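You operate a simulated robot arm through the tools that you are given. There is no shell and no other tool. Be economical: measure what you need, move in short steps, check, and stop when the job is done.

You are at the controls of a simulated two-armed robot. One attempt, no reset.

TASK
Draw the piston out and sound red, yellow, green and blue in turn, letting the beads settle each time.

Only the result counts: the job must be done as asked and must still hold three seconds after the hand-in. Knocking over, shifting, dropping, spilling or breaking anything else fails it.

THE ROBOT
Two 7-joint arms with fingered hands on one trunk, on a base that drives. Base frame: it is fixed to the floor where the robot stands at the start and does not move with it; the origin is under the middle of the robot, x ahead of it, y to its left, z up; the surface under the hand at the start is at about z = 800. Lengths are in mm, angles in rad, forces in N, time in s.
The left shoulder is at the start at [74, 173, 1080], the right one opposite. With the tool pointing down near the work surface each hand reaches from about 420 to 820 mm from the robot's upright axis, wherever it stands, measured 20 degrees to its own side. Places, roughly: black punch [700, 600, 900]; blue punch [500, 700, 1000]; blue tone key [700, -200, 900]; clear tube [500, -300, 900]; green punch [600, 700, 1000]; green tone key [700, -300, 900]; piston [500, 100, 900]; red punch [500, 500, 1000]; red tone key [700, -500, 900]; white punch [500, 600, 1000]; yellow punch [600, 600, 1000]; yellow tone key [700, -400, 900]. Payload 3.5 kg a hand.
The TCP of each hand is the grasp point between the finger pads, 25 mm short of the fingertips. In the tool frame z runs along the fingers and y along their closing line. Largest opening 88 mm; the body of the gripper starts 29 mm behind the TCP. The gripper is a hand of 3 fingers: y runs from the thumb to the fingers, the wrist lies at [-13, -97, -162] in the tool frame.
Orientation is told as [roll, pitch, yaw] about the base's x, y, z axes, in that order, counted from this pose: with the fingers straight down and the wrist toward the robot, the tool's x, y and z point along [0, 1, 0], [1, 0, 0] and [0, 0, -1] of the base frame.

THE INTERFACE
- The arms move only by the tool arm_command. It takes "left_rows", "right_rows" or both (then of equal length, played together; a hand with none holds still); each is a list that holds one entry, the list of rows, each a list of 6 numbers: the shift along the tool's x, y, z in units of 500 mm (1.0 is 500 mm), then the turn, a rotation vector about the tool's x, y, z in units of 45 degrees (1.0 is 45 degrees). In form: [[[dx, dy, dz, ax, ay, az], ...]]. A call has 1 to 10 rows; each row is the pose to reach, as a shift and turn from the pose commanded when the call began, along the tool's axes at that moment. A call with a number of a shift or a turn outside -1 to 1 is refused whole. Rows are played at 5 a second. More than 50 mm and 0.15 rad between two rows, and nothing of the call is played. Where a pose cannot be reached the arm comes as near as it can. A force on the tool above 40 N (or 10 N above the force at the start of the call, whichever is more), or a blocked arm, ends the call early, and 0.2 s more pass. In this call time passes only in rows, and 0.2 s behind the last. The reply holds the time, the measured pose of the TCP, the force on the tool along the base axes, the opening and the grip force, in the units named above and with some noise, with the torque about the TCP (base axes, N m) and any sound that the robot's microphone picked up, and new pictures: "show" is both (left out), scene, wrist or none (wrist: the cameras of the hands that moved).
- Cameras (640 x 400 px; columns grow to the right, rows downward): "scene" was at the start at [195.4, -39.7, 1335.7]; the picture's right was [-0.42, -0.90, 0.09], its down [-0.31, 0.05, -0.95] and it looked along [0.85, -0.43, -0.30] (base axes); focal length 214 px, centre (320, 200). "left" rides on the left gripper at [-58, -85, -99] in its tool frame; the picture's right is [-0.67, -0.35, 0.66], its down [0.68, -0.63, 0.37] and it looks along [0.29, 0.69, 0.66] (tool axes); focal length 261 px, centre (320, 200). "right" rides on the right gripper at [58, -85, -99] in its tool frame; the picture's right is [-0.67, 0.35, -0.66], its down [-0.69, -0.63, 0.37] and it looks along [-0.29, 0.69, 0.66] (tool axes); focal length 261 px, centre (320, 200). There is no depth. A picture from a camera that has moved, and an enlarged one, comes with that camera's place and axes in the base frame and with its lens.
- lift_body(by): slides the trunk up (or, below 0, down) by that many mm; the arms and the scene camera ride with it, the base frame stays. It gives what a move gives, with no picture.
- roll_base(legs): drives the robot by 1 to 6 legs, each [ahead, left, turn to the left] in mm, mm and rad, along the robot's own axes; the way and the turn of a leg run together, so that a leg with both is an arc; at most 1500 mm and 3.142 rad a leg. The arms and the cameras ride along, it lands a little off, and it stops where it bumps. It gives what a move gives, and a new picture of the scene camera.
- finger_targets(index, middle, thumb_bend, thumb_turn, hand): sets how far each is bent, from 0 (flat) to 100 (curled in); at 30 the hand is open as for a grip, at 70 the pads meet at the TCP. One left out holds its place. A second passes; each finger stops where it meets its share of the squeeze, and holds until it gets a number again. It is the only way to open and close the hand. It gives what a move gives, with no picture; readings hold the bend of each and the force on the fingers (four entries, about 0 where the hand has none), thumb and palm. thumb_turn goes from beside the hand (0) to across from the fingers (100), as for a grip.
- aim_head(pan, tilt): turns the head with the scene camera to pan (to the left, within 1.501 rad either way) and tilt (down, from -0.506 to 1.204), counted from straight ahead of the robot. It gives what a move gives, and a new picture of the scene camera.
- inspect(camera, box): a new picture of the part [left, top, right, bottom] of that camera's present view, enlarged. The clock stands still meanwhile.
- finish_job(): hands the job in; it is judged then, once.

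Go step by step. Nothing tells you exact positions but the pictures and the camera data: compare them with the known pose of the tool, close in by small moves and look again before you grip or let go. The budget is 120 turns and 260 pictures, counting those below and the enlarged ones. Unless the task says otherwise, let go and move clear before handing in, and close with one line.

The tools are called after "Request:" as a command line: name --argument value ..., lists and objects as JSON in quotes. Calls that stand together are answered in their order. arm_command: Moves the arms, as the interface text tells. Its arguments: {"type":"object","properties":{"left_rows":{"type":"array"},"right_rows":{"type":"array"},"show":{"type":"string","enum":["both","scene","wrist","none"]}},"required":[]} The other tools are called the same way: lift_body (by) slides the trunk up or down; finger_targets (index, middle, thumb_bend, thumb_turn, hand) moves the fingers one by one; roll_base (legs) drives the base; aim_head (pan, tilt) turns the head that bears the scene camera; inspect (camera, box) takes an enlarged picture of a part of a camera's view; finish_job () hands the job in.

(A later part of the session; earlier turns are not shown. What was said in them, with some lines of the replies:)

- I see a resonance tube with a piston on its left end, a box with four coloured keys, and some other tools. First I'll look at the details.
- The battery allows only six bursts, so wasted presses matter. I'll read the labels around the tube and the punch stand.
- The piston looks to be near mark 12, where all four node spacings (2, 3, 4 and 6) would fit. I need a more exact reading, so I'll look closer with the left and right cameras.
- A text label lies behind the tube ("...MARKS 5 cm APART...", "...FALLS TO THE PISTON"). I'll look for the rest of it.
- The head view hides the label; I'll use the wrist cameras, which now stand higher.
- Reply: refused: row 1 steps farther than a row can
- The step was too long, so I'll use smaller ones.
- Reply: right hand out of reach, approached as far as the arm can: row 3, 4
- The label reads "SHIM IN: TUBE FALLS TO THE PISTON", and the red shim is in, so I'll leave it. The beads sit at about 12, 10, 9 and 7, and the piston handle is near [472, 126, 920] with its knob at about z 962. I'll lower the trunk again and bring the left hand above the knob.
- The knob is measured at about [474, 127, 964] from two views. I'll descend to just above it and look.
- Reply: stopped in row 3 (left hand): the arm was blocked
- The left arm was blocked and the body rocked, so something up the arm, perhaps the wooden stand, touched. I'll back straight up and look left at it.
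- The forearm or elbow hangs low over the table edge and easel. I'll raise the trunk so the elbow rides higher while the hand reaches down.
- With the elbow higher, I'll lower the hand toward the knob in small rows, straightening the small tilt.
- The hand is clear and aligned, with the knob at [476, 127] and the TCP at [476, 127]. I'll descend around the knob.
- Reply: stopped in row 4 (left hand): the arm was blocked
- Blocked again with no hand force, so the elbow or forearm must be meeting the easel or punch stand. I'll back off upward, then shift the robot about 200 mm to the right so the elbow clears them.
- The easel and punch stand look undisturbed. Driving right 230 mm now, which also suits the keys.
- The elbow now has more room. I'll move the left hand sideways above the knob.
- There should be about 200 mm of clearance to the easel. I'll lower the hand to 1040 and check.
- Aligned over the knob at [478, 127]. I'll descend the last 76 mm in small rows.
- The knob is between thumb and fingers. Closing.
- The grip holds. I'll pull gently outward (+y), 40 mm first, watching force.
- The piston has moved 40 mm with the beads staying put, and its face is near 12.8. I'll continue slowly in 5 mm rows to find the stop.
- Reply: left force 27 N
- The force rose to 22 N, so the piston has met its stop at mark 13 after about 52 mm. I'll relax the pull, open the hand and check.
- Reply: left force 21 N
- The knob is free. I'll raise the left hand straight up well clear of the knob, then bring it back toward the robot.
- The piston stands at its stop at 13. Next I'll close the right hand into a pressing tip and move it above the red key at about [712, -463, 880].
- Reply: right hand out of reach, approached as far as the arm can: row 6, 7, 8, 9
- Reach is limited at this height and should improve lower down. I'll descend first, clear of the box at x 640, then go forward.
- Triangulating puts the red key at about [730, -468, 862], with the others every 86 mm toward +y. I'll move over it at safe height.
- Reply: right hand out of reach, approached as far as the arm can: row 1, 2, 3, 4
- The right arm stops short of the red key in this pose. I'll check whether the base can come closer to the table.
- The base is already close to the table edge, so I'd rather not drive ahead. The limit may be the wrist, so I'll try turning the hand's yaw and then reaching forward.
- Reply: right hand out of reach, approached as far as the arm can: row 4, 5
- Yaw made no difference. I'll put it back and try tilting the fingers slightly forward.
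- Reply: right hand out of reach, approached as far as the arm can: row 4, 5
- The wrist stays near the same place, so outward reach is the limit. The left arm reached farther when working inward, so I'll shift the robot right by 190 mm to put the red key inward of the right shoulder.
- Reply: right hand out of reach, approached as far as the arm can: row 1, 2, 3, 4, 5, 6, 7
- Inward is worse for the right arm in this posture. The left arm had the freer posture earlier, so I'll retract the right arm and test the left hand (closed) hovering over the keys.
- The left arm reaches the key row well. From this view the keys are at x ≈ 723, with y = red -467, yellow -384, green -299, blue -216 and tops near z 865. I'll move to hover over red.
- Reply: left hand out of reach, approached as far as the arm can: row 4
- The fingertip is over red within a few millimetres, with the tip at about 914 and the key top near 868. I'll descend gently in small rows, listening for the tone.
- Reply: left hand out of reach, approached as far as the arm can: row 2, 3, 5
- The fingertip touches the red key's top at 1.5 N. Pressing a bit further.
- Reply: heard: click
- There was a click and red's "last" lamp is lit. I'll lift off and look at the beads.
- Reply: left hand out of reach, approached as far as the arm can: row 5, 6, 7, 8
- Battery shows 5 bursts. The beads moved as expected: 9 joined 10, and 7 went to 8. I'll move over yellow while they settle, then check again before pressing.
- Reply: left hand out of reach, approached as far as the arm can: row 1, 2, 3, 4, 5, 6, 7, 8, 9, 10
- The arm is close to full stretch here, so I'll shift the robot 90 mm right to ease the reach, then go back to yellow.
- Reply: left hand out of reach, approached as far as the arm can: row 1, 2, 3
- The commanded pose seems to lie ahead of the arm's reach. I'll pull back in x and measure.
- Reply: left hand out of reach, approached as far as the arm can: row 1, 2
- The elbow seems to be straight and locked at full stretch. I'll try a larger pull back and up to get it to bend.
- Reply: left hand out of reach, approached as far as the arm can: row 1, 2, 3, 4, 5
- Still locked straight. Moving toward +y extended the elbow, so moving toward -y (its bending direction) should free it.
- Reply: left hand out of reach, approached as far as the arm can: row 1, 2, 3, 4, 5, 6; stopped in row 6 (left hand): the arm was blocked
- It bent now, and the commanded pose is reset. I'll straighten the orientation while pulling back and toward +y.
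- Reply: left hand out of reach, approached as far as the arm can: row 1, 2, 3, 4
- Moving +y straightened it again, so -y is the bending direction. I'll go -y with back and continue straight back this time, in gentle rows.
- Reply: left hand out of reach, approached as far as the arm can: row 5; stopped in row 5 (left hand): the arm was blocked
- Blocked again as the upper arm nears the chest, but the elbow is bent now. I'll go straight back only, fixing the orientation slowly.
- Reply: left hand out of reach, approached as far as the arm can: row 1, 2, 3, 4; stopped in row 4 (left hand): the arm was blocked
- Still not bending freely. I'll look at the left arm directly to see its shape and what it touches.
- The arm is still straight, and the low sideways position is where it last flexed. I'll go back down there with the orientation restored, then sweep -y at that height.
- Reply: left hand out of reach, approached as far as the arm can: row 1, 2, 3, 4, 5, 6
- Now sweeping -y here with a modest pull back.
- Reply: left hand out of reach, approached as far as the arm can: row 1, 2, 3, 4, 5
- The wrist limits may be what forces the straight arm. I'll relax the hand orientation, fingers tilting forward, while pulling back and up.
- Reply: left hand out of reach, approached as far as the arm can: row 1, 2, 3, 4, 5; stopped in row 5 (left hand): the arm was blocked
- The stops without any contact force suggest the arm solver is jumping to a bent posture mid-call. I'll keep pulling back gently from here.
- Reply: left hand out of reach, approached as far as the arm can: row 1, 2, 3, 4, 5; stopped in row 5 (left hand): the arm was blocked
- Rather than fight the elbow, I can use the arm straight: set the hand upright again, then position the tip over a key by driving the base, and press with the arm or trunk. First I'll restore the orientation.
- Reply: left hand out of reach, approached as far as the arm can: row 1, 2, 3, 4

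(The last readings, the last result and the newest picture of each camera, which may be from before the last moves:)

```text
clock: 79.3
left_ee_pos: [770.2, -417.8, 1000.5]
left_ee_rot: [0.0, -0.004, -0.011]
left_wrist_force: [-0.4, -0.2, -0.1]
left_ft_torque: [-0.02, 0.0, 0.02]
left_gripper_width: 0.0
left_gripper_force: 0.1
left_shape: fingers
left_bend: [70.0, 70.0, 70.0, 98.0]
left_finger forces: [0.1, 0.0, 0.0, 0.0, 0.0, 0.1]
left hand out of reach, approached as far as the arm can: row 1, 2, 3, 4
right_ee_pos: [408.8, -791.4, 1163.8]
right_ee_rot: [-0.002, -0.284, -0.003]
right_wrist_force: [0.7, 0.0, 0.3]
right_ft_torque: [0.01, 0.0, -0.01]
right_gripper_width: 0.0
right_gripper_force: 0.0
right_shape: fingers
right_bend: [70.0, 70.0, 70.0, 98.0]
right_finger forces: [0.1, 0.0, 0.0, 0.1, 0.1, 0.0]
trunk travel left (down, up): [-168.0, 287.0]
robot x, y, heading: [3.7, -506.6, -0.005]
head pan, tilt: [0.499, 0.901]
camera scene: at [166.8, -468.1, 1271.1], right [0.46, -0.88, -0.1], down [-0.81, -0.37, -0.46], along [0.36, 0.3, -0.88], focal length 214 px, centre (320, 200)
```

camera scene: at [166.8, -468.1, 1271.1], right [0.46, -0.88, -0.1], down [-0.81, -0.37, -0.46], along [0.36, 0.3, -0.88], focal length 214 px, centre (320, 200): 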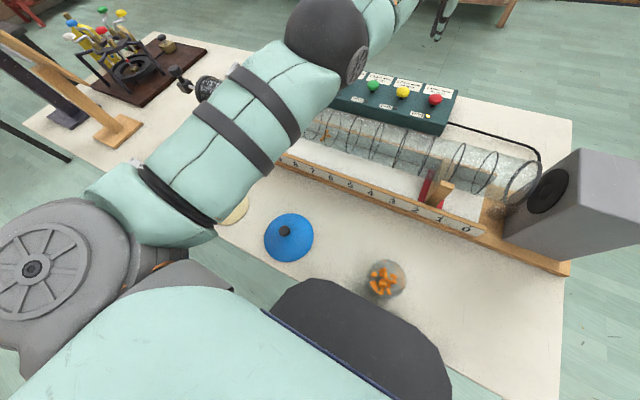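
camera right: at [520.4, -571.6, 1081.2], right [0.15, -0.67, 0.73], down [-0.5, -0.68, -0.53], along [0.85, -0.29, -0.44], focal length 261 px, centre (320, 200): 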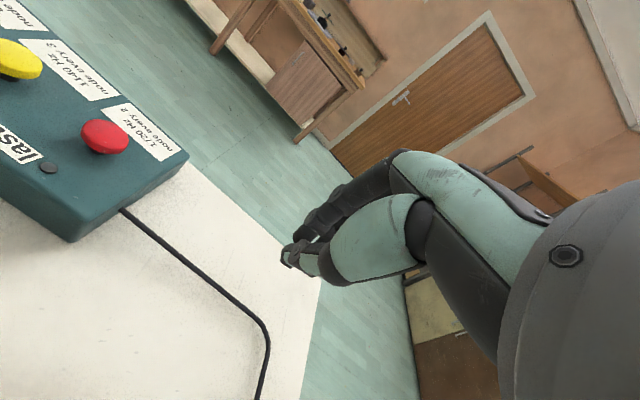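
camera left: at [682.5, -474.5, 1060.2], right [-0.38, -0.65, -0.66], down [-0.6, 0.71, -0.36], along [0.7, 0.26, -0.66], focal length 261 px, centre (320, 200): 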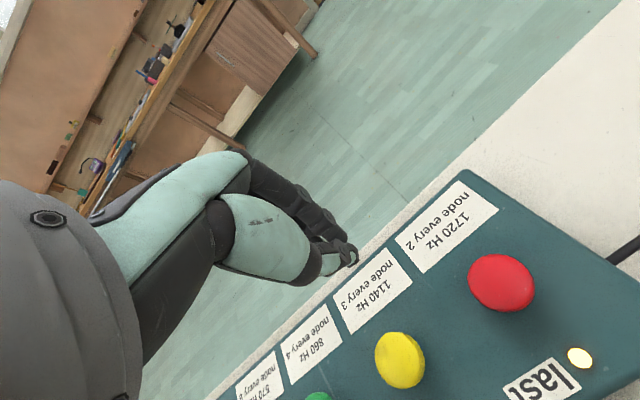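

The hand is upright again at [770, -418, 1000]. I'll drive back 47 mm and left 34 mm to put the tip over yellow at [723, -384].

Request:
roll_base --legs '[[-47, 34, 0]]'

Request:
arm_command --left_rows '[[[0, 0, 0.04, 0, 0, 0], [0, 0, 0.08, 0, 0, 0]]]' --show "wrist"

```text
clock: 80.3
left_ee_pos: [724.7, -385.2, 999.6]
left_ee_rot: [0.003, -0.005, -0.009]
left_wrist_force: [0.3, 0.4, -0.4]
left_ft_torque: [0.0, 0.0, 0.01]
left_gripper_width: 0.0
left_gripper_force: 0.1
left_shape: fingers
left_bend: [70.0, 70.0, 70.0, 98.0]
left_finger forces: [0.0, 0.0, 0.0, 0.0, 0.0, 0.0]
right_ee_pos: [363.0, -758.3, 1162.8]
right_ee_rot: [-0.001, -0.284, -0.004]
right_wrist_force: [0.4, 1.3, -0.2]
right_ft_torque: [0.04, 0.02, 0.03]
right_gripper_width: 0.0
right_gripper_force: 0.1
right_shape: fingers
right_bend: [70.0, 70.0, 70.0, 98.0]
right_finger forces: [0.1, 0.0, 0.0, 0.0, 0.0, 0.0]
trunk travel left (down, up): [-168.0, 287.0]
robot x, y, heading: [-44.2, -470.3, -0.006]
head pan, tilt: [0.499, 0.901]
camera scene: at [121.6, -436.0, 1271.0], right [0.46, -0.88, -0.1], down [-0.81, -0.37, -0.46], along [0.36, 0.3, -0.88], focal length 214 px, centre (320, 200)
```

scene: 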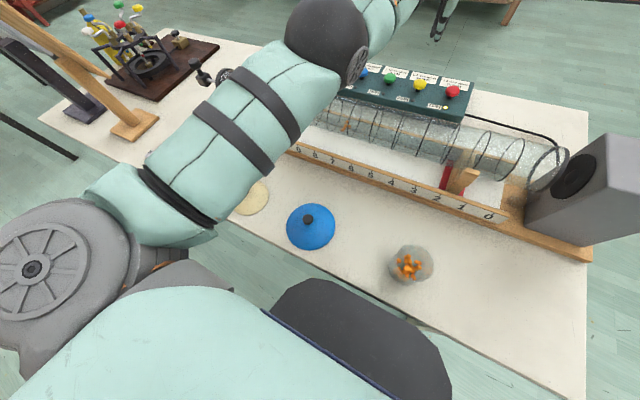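

```text
clock: 80.9
left_ee_pos: [724.5, -384.2, 960.7]
left_ee_rot: [0.004, -0.003, -0.007]
left_wrist_force: [-0.8, -0.5, -0.1]
left_ft_torque: [0.01, 0.0, 0.02]
left_gripper_width: 0.1
left_gripper_force: 0.0
left_shape: fingers
left_bend: [70.0, 70.0, 70.0, 98.0]
left_finger forces: [0.1, 0.0, 0.1, 0.0, 0.0, 0.0]
right_ee_pos: [360.5, -756.8, 1164.0]
right_ee_rot: [-0.002, -0.283, -0.005]
right_wrist_force: [-0.4, -0.6, 0.4]
right_ft_torque: [-0.03, 0.01, 0.0]
right_gripper_width: 0.1
right_gripper_force: 0.0
right_shape: fingers
right_bend: [70.0, 70.0, 70.0, 98.0]
right_finger forces: [0.0, 0.0, 0.1, 0.0, 0.0, 0.1]
trunk travel left (down, up): [-168.0, 287.0]
robot x, y, heading: [-45.2, -472.6, -0.003]
head pan, tilt: [0.499, 0.901]
camera left: at [639.7, -441.2, 1058.8], right [-0.35, -0.66, -0.66], down [-0.62, 0.69, -0.37], along [0.7, 0.28, -0.66], focal length 261 px, centre (320, 200)
```

left: 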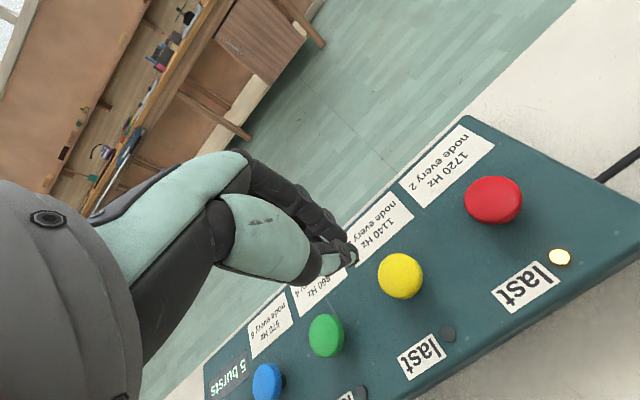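

The tip is over yellow within about 4 mm and the arm moves freely. Pressing yellow as with red: touch at about 894, click by 886.

Request:
arm_command --left_rows '[[[-0.006, -0.004, 0.06, 0, 0, 0], [-0.006, -0.004, 0.11, 0, 0, 0], [-0.006, -0.004, 0.13, 0, 0, 0], [-0.006, -0.004, 0.14, 0, 0, 0], [-0.006, -0.004, 0.15, 0, 0, 0]]]' --show "wrist"

```text
clock: 82.1
left_ee_pos: [722.9, -388.1, 886.7]
left_ee_rot: [0.0, -0.005, -0.01]
left_wrist_force: [-0.2, -0.6, 3.4]
left_ft_torque: [-0.05, 0.04, 0.05]
left_gripper_width: 0.1
left_gripper_force: 1.4
left_shape: fingers
left_bend: [70.0, 70.0, 70.0, 97.0]
left_finger forces: [0.1, 0.0, 0.1, 0.1, 2.7, 0.0]
left hand out of reach, approached as far as the arm can: row 1
right_ee_pos: [361.8, -758.7, 1163.5]
right_ee_rot: [-0.001, -0.288, -0.003]
right_wrist_force: [-0.3, 0.2, 0.5]
right_ft_torque: [-0.01, 0.01, -0.02]
right_gripper_width: 0.2
right_gripper_force: 0.0
right_shape: fingers
right_bend: [70.0, 70.0, 70.0, 98.0]
right_finger forces: [0.0, 0.1, 0.1, 0.1, 0.1, 0.1]
trunk travel left (down, up): [-168.0, 287.0]
robot x, y, heading: [-43.3, -473.7, -0.005]
head pan, tilt: [0.499, 0.901]
heard: click
camera left: at [636.7, -445.5, 985.8], right [-0.35, -0.67, -0.66], down [-0.62, 0.69, -0.37], along [0.7, 0.28, -0.66], focal length 261 px, centre (320, 200)
```

left: 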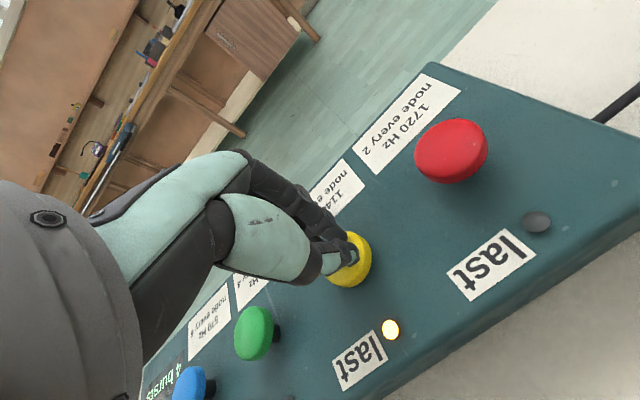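

Yellow clicked, its lamp is lit and 4 bursts remain. Lifting straight up and checking the beads.

Request:
arm_command --left_rows '[[[0, 0, -0.03, 0, 0, 0], [0, 0, -0.09, 0, 0, 0], [0, 0, -0.15, 0, 0, 0], [0, 0, -0.15, 0, 0, 0], [0, 0, -0.15, 0, 0, 0]]]' --show "none"

Request:
aim_head --pan 0.2 --tilt 0.6

Request:
aim_head --pan 1.0 --tilt 0.6

```text
clock: 83.3
left_ee_pos: [724.1, -388.1, 963.0]
left_ee_rot: [0.003, -0.001, -0.008]
left_wrist_force: [0.4, -0.3, -1.0]
left_ft_torque: [-0.03, -0.01, -0.02]
left_gripper_width: 0.1
left_gripper_force: 0.0
left_shape: fingers
left_bend: [70.0, 70.0, 70.0, 97.0]
left_finger forces: [0.0, 0.1, 0.0, 0.1, 0.0, 0.0]
left hand out of reach, approached as far as the arm can: row 2, 3, 4
right_ee_pos: [362.1, -758.0, 1163.3]
right_ee_rot: [0.0, -0.287, -0.005]
right_wrist_force: [0.4, -1.0, -0.3]
right_ft_torque: [-0.03, -0.03, -0.01]
right_gripper_width: 0.0
right_gripper_force: 0.0
right_shape: fingers
right_bend: [70.0, 70.0, 70.0, 98.0]
right_finger forces: [0.0, 0.1, 0.1, 0.1, 0.0, 0.0]
trunk travel left (down, up): [-168.0, 287.0]
robot x, y, heading: [-45.2, -471.0, -0.003]
head pan, tilt: [0.499, 0.901]
```

```text
clock: 84.1
left_ee_pos: [723.8, -388.9, 962.3]
left_ee_rot: [0.003, -0.002, -0.01]
left_wrist_force: [0.2, -0.8, -0.1]
left_ft_torque: [0.0, 0.0, 0.01]
left_gripper_width: 0.3
left_gripper_force: 0.0
left_shape: fingers
left_bend: [70.0, 70.0, 70.0, 97.0]
left_finger forces: [0.0, 0.0, 0.1, 0.0, 0.0, 0.1]
right_ee_pos: [360.6, -758.6, 1163.2]
right_ee_rot: [0.0, -0.284, -0.003]
right_wrist_force: [-0.4, 0.2, 0.5]
right_ft_torque: [0.01, -0.05, -0.01]
right_gripper_width: 0.0
right_gripper_force: 0.0
right_shape: fingers
right_bend: [70.0, 70.0, 70.0, 98.0]
right_finger forces: [0.1, 0.1, 0.0, 0.0, 0.0, 0.1]
trunk travel left (down, up): [-168.0, 287.0]
robot x, y, heading: [-39.6, -470.9, -0.006]
head pan, tilt: [0.201, 0.6]
camera scene: at [145.5, -454.2, 1291.1], right [0.19, -0.98, -0.04], down [-0.72, -0.11, -0.69], along [0.67, 0.16, -0.73], focal length 214 px, centre (320, 200)
```

scene: 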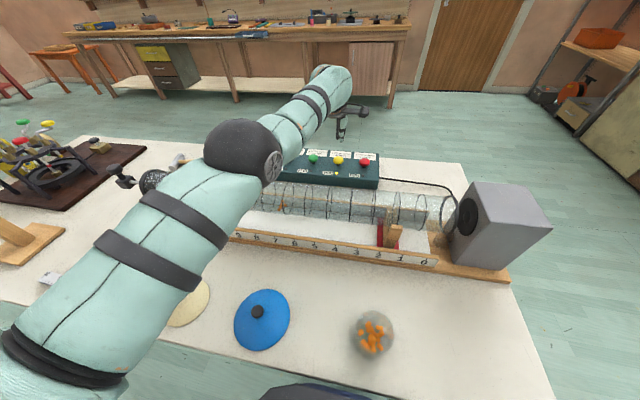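

```text
clock: 85.2
left_ee_pos: [724.2, -389.2, 962.9]
left_ee_rot: [0.004, -0.004, -0.008]
left_wrist_force: [0.4, 1.0, -0.2]
left_ft_torque: [0.01, -0.02, 0.0]
left_gripper_width: 0.2
left_gripper_force: 0.0
left_shape: fingers
left_bend: [70.0, 70.0, 70.0, 97.0]
left_finger forces: [0.1, 0.1, 0.0, 0.0, 0.0, 0.1]
right_ee_pos: [361.8, -758.3, 1163.2]
right_ee_rot: [0.001, -0.284, -0.003]
right_wrist_force: [0.4, -0.1, 0.6]
right_ft_torque: [-0.01, -0.01, 0.02]
right_gripper_width: 0.1
right_gripper_force: 0.1
right_shape: fingers
right_bend: [70.0, 70.0, 70.0, 98.0]
right_finger forces: [0.0, 0.1, 0.0, 0.0, 0.0, 0.0]
trunk travel left (down, up): [-168.0, 287.0]
robot x, y, heading: [-41.4, -472.6, -0.006]
head pan, tilt: [1.0, 0.6]
camera scene: at [107.9, -397.4, 1299.5], right [0.82, -0.54, -0.18], down [-0.48, -0.47, -0.74], along [0.32, 0.69, -0.65], focal length 214 px, centre (320, 200)
```

scene: 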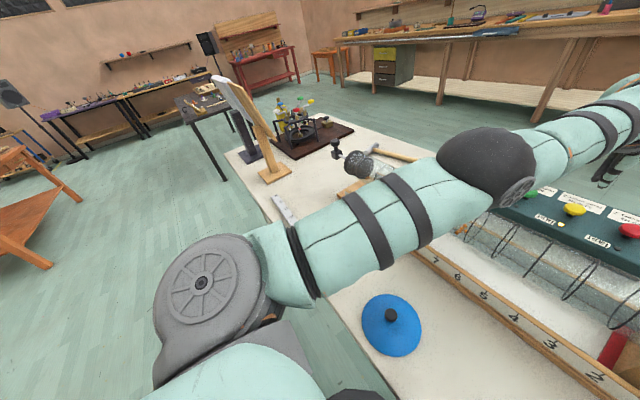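

More than 3 s have passed since yellow and nothing else moved. I'll drive left 88 mm to bring the tip over green.

Request:
roll_base --legs '[[0, 88, 0]]'

Request:
inspect --camera "left" --box '[160, 100, 640, 400]'

```text
clock: 86.3
left_ee_pos: [724.3, -300.7, 962.1]
left_ee_rot: [0.0, -0.003, -0.01]
left_wrist_force: [0.4, 0.5, 1.1]
left_ft_torque: [-0.01, -0.02, 0.02]
left_gripper_width: 0.0
left_gripper_force: 0.0
left_shape: fingers
left_bend: [70.0, 70.0, 70.0, 97.0]
left_finger forces: [0.0, 0.0, 0.0, 0.1, 0.1, 0.0]
right_ee_pos: [361.2, -669.4, 1163.3]
right_ee_rot: [-0.002, -0.285, -0.002]
right_wrist_force: [0.1, -0.4, 0.7]
right_ft_torque: [-0.02, 0.01, 0.0]
right_gripper_width: 0.0
right_gripper_force: 0.0
right_shape: fingers
right_bend: [70.0, 70.0, 70.0, 98.0]
right_finger forces: [0.0, 0.0, 0.1, 0.0, 0.1, 0.0]
trunk travel left (down, up): [-168.0, 287.0]
robot x, y, heading: [-37.7, -385.6, -0.004]
head pan, tilt: [1.0, 0.6]
camera scene: at [108.1, -308.1, 1299.5], right [0.82, -0.54, -0.18], down [-0.48, -0.47, -0.74], along [0.32, 0.69, -0.65], focal length 214 px, centre (320, 200)
```

scene: 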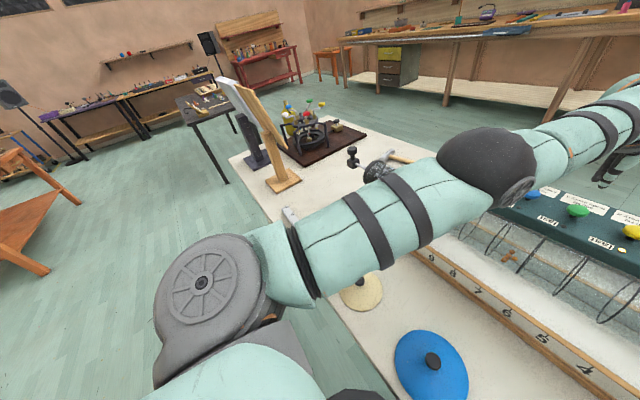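

```text
1.33 times, centred on (400, 250) of left
camera zoom: at [638.7, -356.7, 1060.0], right [-0.35, -0.67, -0.66], down [-0.62, 0.69, -0.37], along [0.7, 0.28, -0.66], focal length 348 px, centre (213, 133)
```

zoom: 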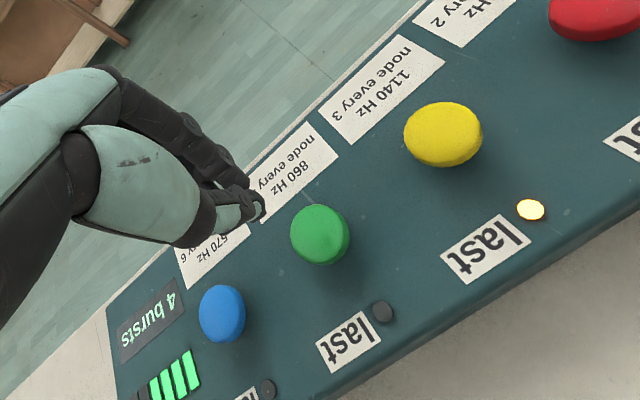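

The same geometry as before: green at about [720, -303], tip at [724, -301]. Pressing green.

Request:
arm_command --left_rows '[[[-0.004, -0.005, 0.06, 0, 0, 0], [-0.004, -0.005, 0.11, 0, 0, 0], [-0.004, -0.005, 0.132, 0, 0, 0], [-0.004, -0.005, 0.142, 0, 0, 0], [-0.004, -0.005, 0.152, 0, 0, 0]]]' --show "wrist"

```text
clock: 87.5
left_ee_pos: [722.1, -302.3, 886.5]
left_ee_rot: [0.004, -0.004, -0.01]
left_wrist_force: [0.9, 0.0, 3.2]
left_ft_torque: [-0.02, -0.01, 0.01]
left_gripper_width: 0.0
left_gripper_force: 1.2
left_shape: fingers
left_bend: [70.0, 70.0, 70.0, 98.0]
left_finger forces: [1.0, 0.0, 0.0, 0.0, 2.4, 0.0]
right_ee_pos: [362.1, -669.8, 1163.6]
right_ee_rot: [0.0, -0.286, -0.003]
right_wrist_force: [-0.7, 0.4, 0.2]
right_ft_torque: [-0.01, -0.01, -0.01]
right_gripper_width: 0.1
right_gripper_force: 0.1
right_shape: fingers
right_bend: [70.0, 70.0, 70.0, 98.0]
right_finger forces: [0.0, 0.1, 0.0, 0.0, 0.0, 0.1]
trunk travel left (down, up): [-168.0, 287.0]
robot x, y, heading: [-41.0, -382.4, -0.003]
head pan, tilt: [1.0, 0.6]
heard: click
camera left: at [636.1, -359.1, 984.4], right [-0.35, -0.67, -0.66], down [-0.62, 0.69, -0.37], along [0.7, 0.28, -0.66], focal length 261 px, centre (320, 200)
```

left: 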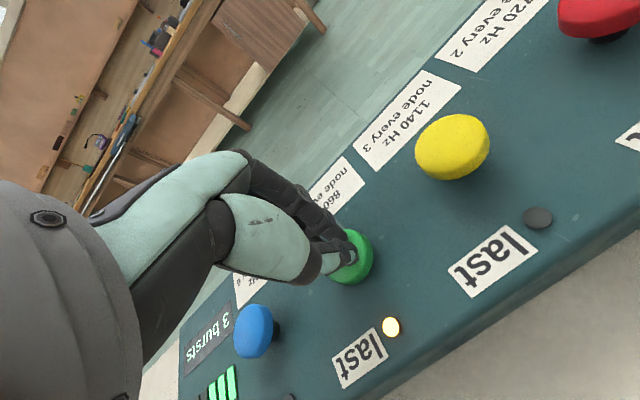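

Green clicked and 3 bursts remain. Lifting and waiting for the beads.

Request:
arm_command --left_rows '[[[0, 0, -0.03, 0, 0, 0], [0, 0, -0.09, 0, 0, 0], [0, 0, -0.15, 0, 0, 0], [0, 0, -0.15, 0, 0, 0], [0, 0, -0.15, 0, 0, 0], [0, 0, -0.15, 0, 0, 0], [0, 0, -0.15, 0, 0, 0]]]' --show "none"

Request:
aim_head --pan 0.7 --tilt 0.6

Request:
roll_base --legs '[[0, 86, 0]]'

Request:
inspect --camera "left" --box '[160, 100, 640, 400]'

```text
clock: 89.1
left_ee_pos: [723.9, -300.5, 962.0]
left_ee_rot: [0.002, -0.003, -0.01]
left_wrist_force: [0.0, 0.1, 0.7]
left_ft_torque: [-0.02, -0.01, -0.04]
left_gripper_width: 0.0
left_gripper_force: 0.1
left_shape: fingers
left_bend: [70.0, 70.0, 70.0, 98.0]
left_finger forces: [0.0, 0.0, 0.0, 0.0, 0.0, 0.0]
right_ee_pos: [362.3, -668.6, 1163.4]
right_ee_rot: [-0.002, -0.284, -0.001]
right_wrist_force: [-0.3, 0.6, 0.2]
right_ft_torque: [0.01, 0.01, 0.01]
right_gripper_width: 0.0
right_gripper_force: 0.0
right_shape: fingers
right_bend: [70.0, 70.0, 70.0, 98.0]
right_finger forces: [0.1, 0.0, 0.1, 0.0, 0.0, 0.0]
trunk travel left (down, up): [-168.0, 287.0]
robot x, y, heading: [-41.8, -382.4, -0.002]
head pan, tilt: [1.0, 0.6]
```

```text
clock: 89.9
left_ee_pos: [723.7, -300.9, 961.7]
left_ee_rot: [0.002, -0.004, -0.009]
left_wrist_force: [0.6, 1.1, -0.3]
left_ft_torque: [-0.01, -0.01, -0.01]
left_gripper_width: 0.0
left_gripper_force: 0.0
left_shape: fingers
left_bend: [70.0, 70.0, 70.0, 98.0]
left_finger forces: [0.0, 0.0, 0.0, 0.0, 0.0, 0.0]
right_ee_pos: [362.4, -669.1, 1163.3]
right_ee_rot: [-0.001, -0.284, 0.0]
right_wrist_force: [-0.6, 0.4, 0.4]
right_ft_torque: [0.01, -0.01, 0.01]
right_gripper_width: 0.0
right_gripper_force: 0.1
right_shape: fingers
right_bend: [70.0, 70.0, 70.0, 98.0]
right_finger forces: [0.0, 0.0, 0.0, 0.1, 0.0, 0.1]
trunk travel left (down, up): [-168.0, 287.0]
robot x, y, heading: [-43.3, -384.1, 0.002]
head pan, tilt: [0.7, 0.6]
camera scene: at [127.4, -326.0, 1295.3], right [0.63, -0.77, -0.14], down [-0.6, -0.36, -0.71], along [0.5, 0.53, -0.69], focal length 214 px, centre (320, 200)
```

scene: 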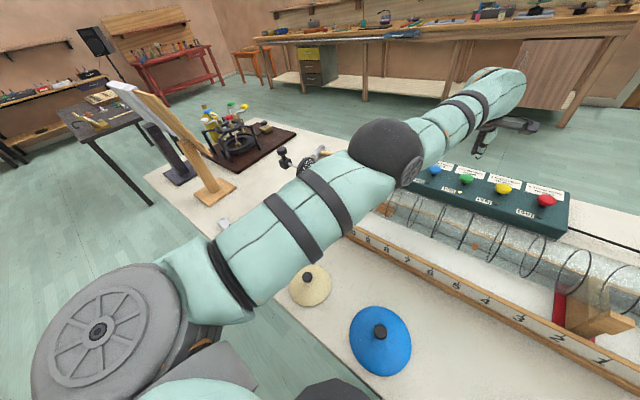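

```text
clock: 91.0
left_ee_pos: [723.9, -212.4, 960.4]
left_ee_rot: [0.004, -0.004, -0.005]
left_wrist_force: [0.0, 0.1, -0.4]
left_ft_torque: [-0.03, 0.01, -0.01]
left_gripper_width: 0.0
left_gripper_force: 0.0
left_shape: fingers
left_bend: [70.0, 70.0, 70.0, 98.0]
left_finger forces: [0.0, 0.0, 0.0, 0.0, 0.0, 0.0]
right_ee_pos: [363.5, -581.3, 1164.0]
right_ee_rot: [-0.003, -0.284, 0.0]
right_wrist_force: [0.3, 0.3, -0.2]
right_ft_torque: [0.0, 0.0, -0.01]
right_gripper_width: 0.0
right_gripper_force: 0.0
right_shape: fingers
right_bend: [70.0, 70.0, 70.0, 98.0]
right_finger forces: [0.0, 0.0, 0.0, 0.0, 0.0, 0.1]
trunk travel left (down, up): [-168.0, 287.0]
robot x, y, heading: [-43.8, -296.4, -0.001]
head pan, tilt: [0.7, 0.6]
camera scene: at [127.6, -239.2, 1295.2], right [0.63, -0.77, -0.14], down [-0.6, -0.36, -0.71], along [0.5, 0.53, -0.69], focal length 214 px, centre (320, 200)
```

scene: 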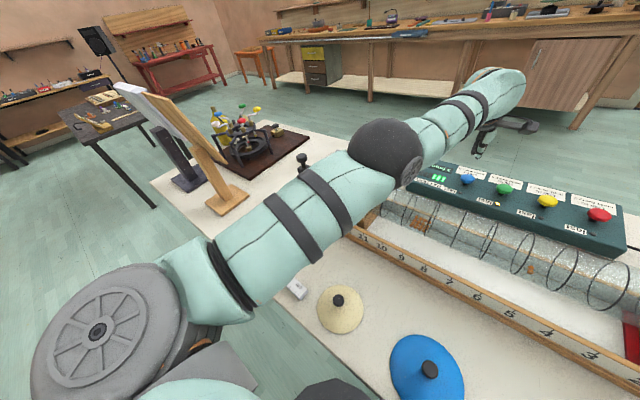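

```text
1.33 times, centred on (400, 250) of left
camera zoom: at [638.6, -270.3, 1059.3], right [-0.35, -0.67, -0.66], down [-0.62, 0.69, -0.37], along [0.7, 0.28, -0.66], focal length 348 px, centre (213, 133)
```

zoom: 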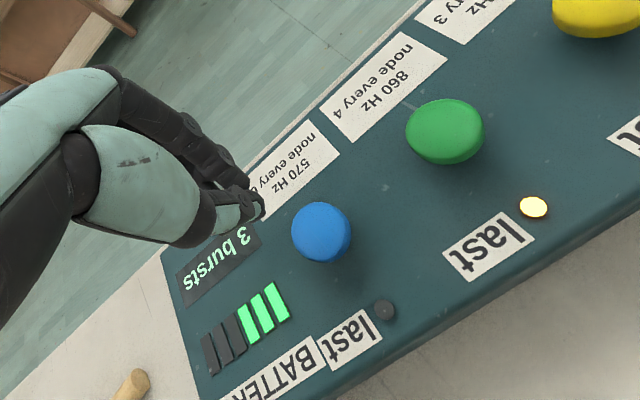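

Green's beads: a clump shows near mark 5. Before blue I'll take a closer look to confirm they are at rest and the piston is still out.

Request:
inspect --camera "scene" --box '[360, 170, 640, 350]'

Request:
inspect --camera "scene" --box '[190, 90, 350, 260]'

```text
2.22 times, centred on (500, 260) of scene
camera zoom: at [127.6, -239.2, 1295.2], right [0.63, -0.77, -0.14], down [-0.6, -0.36, -0.71], along [0.5, 0.53, -0.69], focal length 477 px, centre (-80, 67)
```

zoom: 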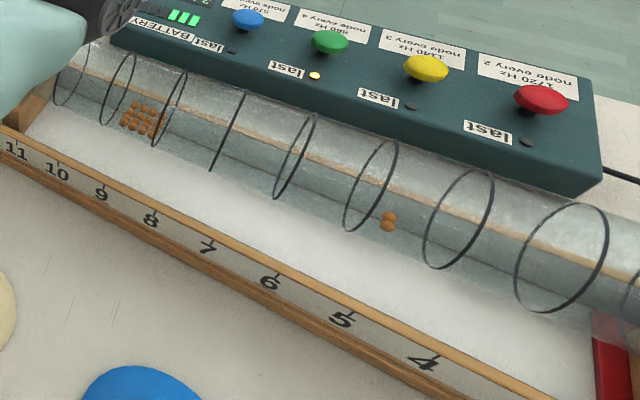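

```text
2.35 times, centred on (270, 175) of scene
camera zoom: at [127.6, -239.2, 1295.2], right [0.63, -0.77, -0.14], down [-0.6, -0.36, -0.71], along [0.5, 0.53, -0.69], focal length 505 px, centre (438, 259)
```

zoom: 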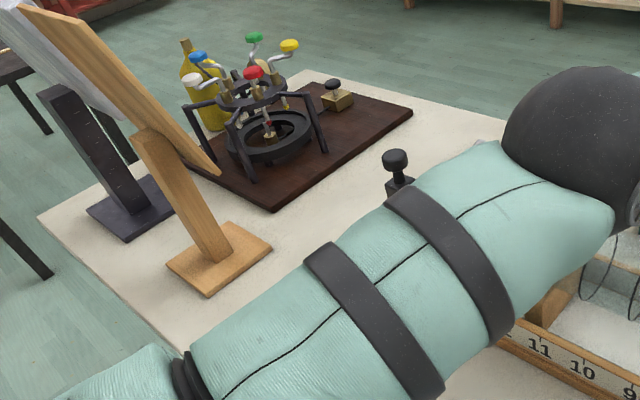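

The beads rest at 9 (most) and 5 (two), consistent with nodes every 4 counted from the piston at 13. Pressing blue now.

Request:
arm_command --left_rows '[[[-0.008, -0.005, 0.06, 0, 0, 0], [-0.008, -0.005, 0.11, 0, 0, 0], [-0.008, -0.005, 0.132, 0, 0, 0], [-0.008, -0.005, 0.142, 0, 0, 0], [-0.008, -0.005, 0.152, 0, 0, 0]]]' --show "wrist"

```text
clock: 92.2
left_ee_pos: [721.7, -218.0, 886.6]
left_ee_rot: [0.003, -0.006, -0.006]
left_wrist_force: [1.5, 1.1, 3.8]
left_ft_torque: [0.03, -0.01, 0.03]
left_gripper_width: 0.0
left_gripper_force: 1.9
left_shape: fingers
left_bend: [70.0, 70.0, 70.0, 98.0]
left_finger forces: [1.2, 0.0, 0.0, 0.1, 2.5, 0.0]
right_ee_pos: [362.7, -582.8, 1163.2]
right_ee_rot: [0.0, -0.284, 0.002]
right_wrist_force: [0.4, 0.4, -0.3]
right_ft_torque: [0.0, 0.0, -0.01]
right_gripper_width: 0.0
right_gripper_force: 0.1
right_shape: fingers
right_bend: [70.0, 70.0, 70.0, 98.0]
right_finger forces: [0.0, 0.0, 0.1, 0.0, 0.0, 0.0]
trunk travel left (down, up): [-168.0, 287.0]
robot x, y, heading: [-44.3, -297.9, 0.003]
head pan, tilt: [0.7, 0.6]
heard: click
camera left: at [636.2, -274.8, 983.3], right [-0.35, -0.67, -0.66], down [-0.62, 0.69, -0.37], along [0.7, 0.28, -0.66], focal length 261 px, centre (320, 200)
```

left: 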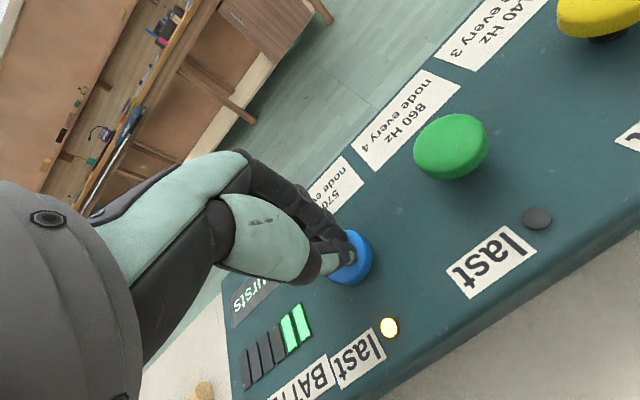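

Blue clicked and 2 bursts remain. I'll lift clear and wait.

Request:
arm_command --left_rows '[[[0, 0, -0.03, 0, 0, 0], [0, 0, -0.09, 0, 0, 0], [0, 0, -0.16, 0, 0, 0], [0, 0, -0.24, 0, 0, 0], [0, 0, -0.32, 0, 0, 0], [0, 0, -0.4, 0, 0, 0], [0, 0, -0.48, 0, 0, 0], [0, 0, -0.56, 0, 0, 0], [0, 0, -0.56, 0, 0, 0], [0, 0, -0.56, 0, 0, 0]]]' --show "none"

Request:
aim_head --pan 0.1 --tilt 0.8

Request:
inspect --camera "scene" --box '[160, 90, 460, 260]'

```text
clock: 94.4
left_ee_pos: [685.4, -213.7, 1154.1]
left_ee_rot: [0.002, -0.003, -0.005]
left_wrist_force: [0.9, 0.3, 0.0]
left_ft_torque: [-0.01, -0.03, -0.02]
left_gripper_width: 0.0
left_gripper_force: 0.1
left_shape: fingers
left_bend: [70.0, 70.0, 70.0, 98.0]
left_finger forces: [0.0, 0.1, 0.1, 0.0, 0.0, 0.0]
left hand out of reach, approached as far as the arm can: row 5, 6, 7, 8, 9, 10
right_ee_pos: [363.4, -581.6, 1163.5]
right_ee_rot: [-0.001, -0.286, 0.0]
right_wrist_force: [0.4, -0.3, -0.4]
right_ft_torque: [-0.02, 0.01, 0.01]
right_gripper_width: 0.1
right_gripper_force: 0.1
right_shape: fingers
right_bend: [70.0, 70.0, 70.0, 98.0]
right_finger forces: [0.0, 0.1, 0.0, 0.0, 0.0, 0.0]
trunk travel left (down, up): [-168.0, 287.0]
robot x, y, heading: [-45.3, -297.6, -0.002]
head pan, tilt: [0.7, 0.6]
```

```text
clock: 95.4
left_ee_pos: [685.1, -213.1, 1154.6]
left_ee_rot: [0.002, -0.002, -0.004]
left_wrist_force: [-0.5, 0.5, 0.5]
left_ft_torque: [-0.05, -0.01, 0.02]
left_gripper_width: 0.2
left_gripper_force: 0.1
left_shape: fingers
left_bend: [70.0, 70.0, 70.0, 98.0]
left_finger forces: [0.0, 0.0, 0.0, 0.0, 0.0, 0.0]
right_ee_pos: [363.2, -581.7, 1162.8]
right_ee_rot: [0.001, -0.285, 0.001]
right_wrist_force: [-0.1, -1.0, 0.2]
right_ft_torque: [0.03, 0.04, -0.02]
right_gripper_width: 0.0
right_gripper_force: 0.0
right_shape: fingers
right_bend: [70.0, 70.0, 70.0, 98.0]
right_finger forces: [0.0, 0.0, 0.0, 0.0, 0.0, 0.1]
trunk travel left (down, up): [-168.0, 287.0]
robot x, y, heading: [-44.6, -295.0, -0.002]
head pan, tilt: [0.099, 0.799]
camera scene: at [136.3, -288.4, 1276.0], right [0.1, -1.0, -0.02], down [-0.85, -0.07, -0.53], along [0.52, 0.07, -0.85], focal length 214 px, centre (320, 200)
```

scene: 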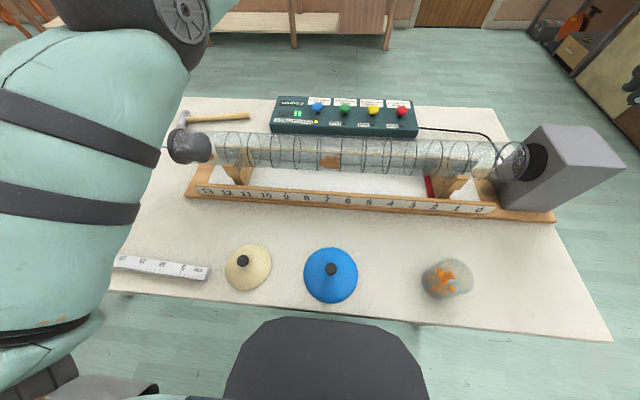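

```text
2.13 times, centred on (310, 175) of scene
camera zoom: at [136.3, -288.4, 1276.0], right [0.1, -1.0, -0.02], down [-0.85, -0.07, -0.53], along [0.52, 0.07, -0.85], focal length 458 px, centre (341, 253)
```

zoom: 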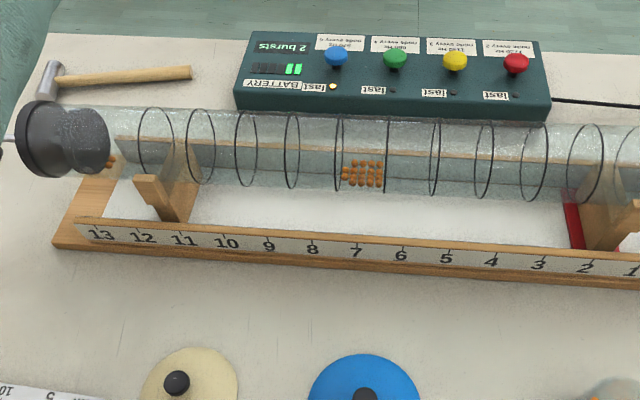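

The beads have settled at mark 7, with a few at the piston face at 13. The piston is still at its stop, and both hands are clear of everything.

Request:
finish_job

```text
The job is handed in.
```

I drew the piston out to its stop at mark 13, then sounded red, yellow, green and blue once each, waiting about 4 s or more after each. After blue, most of the beads sat at mark 7 and a few against the piston at 13. Early on the left arm was blocked twice near the easel, but nothing looked moved afterwards, and the job is handed in.
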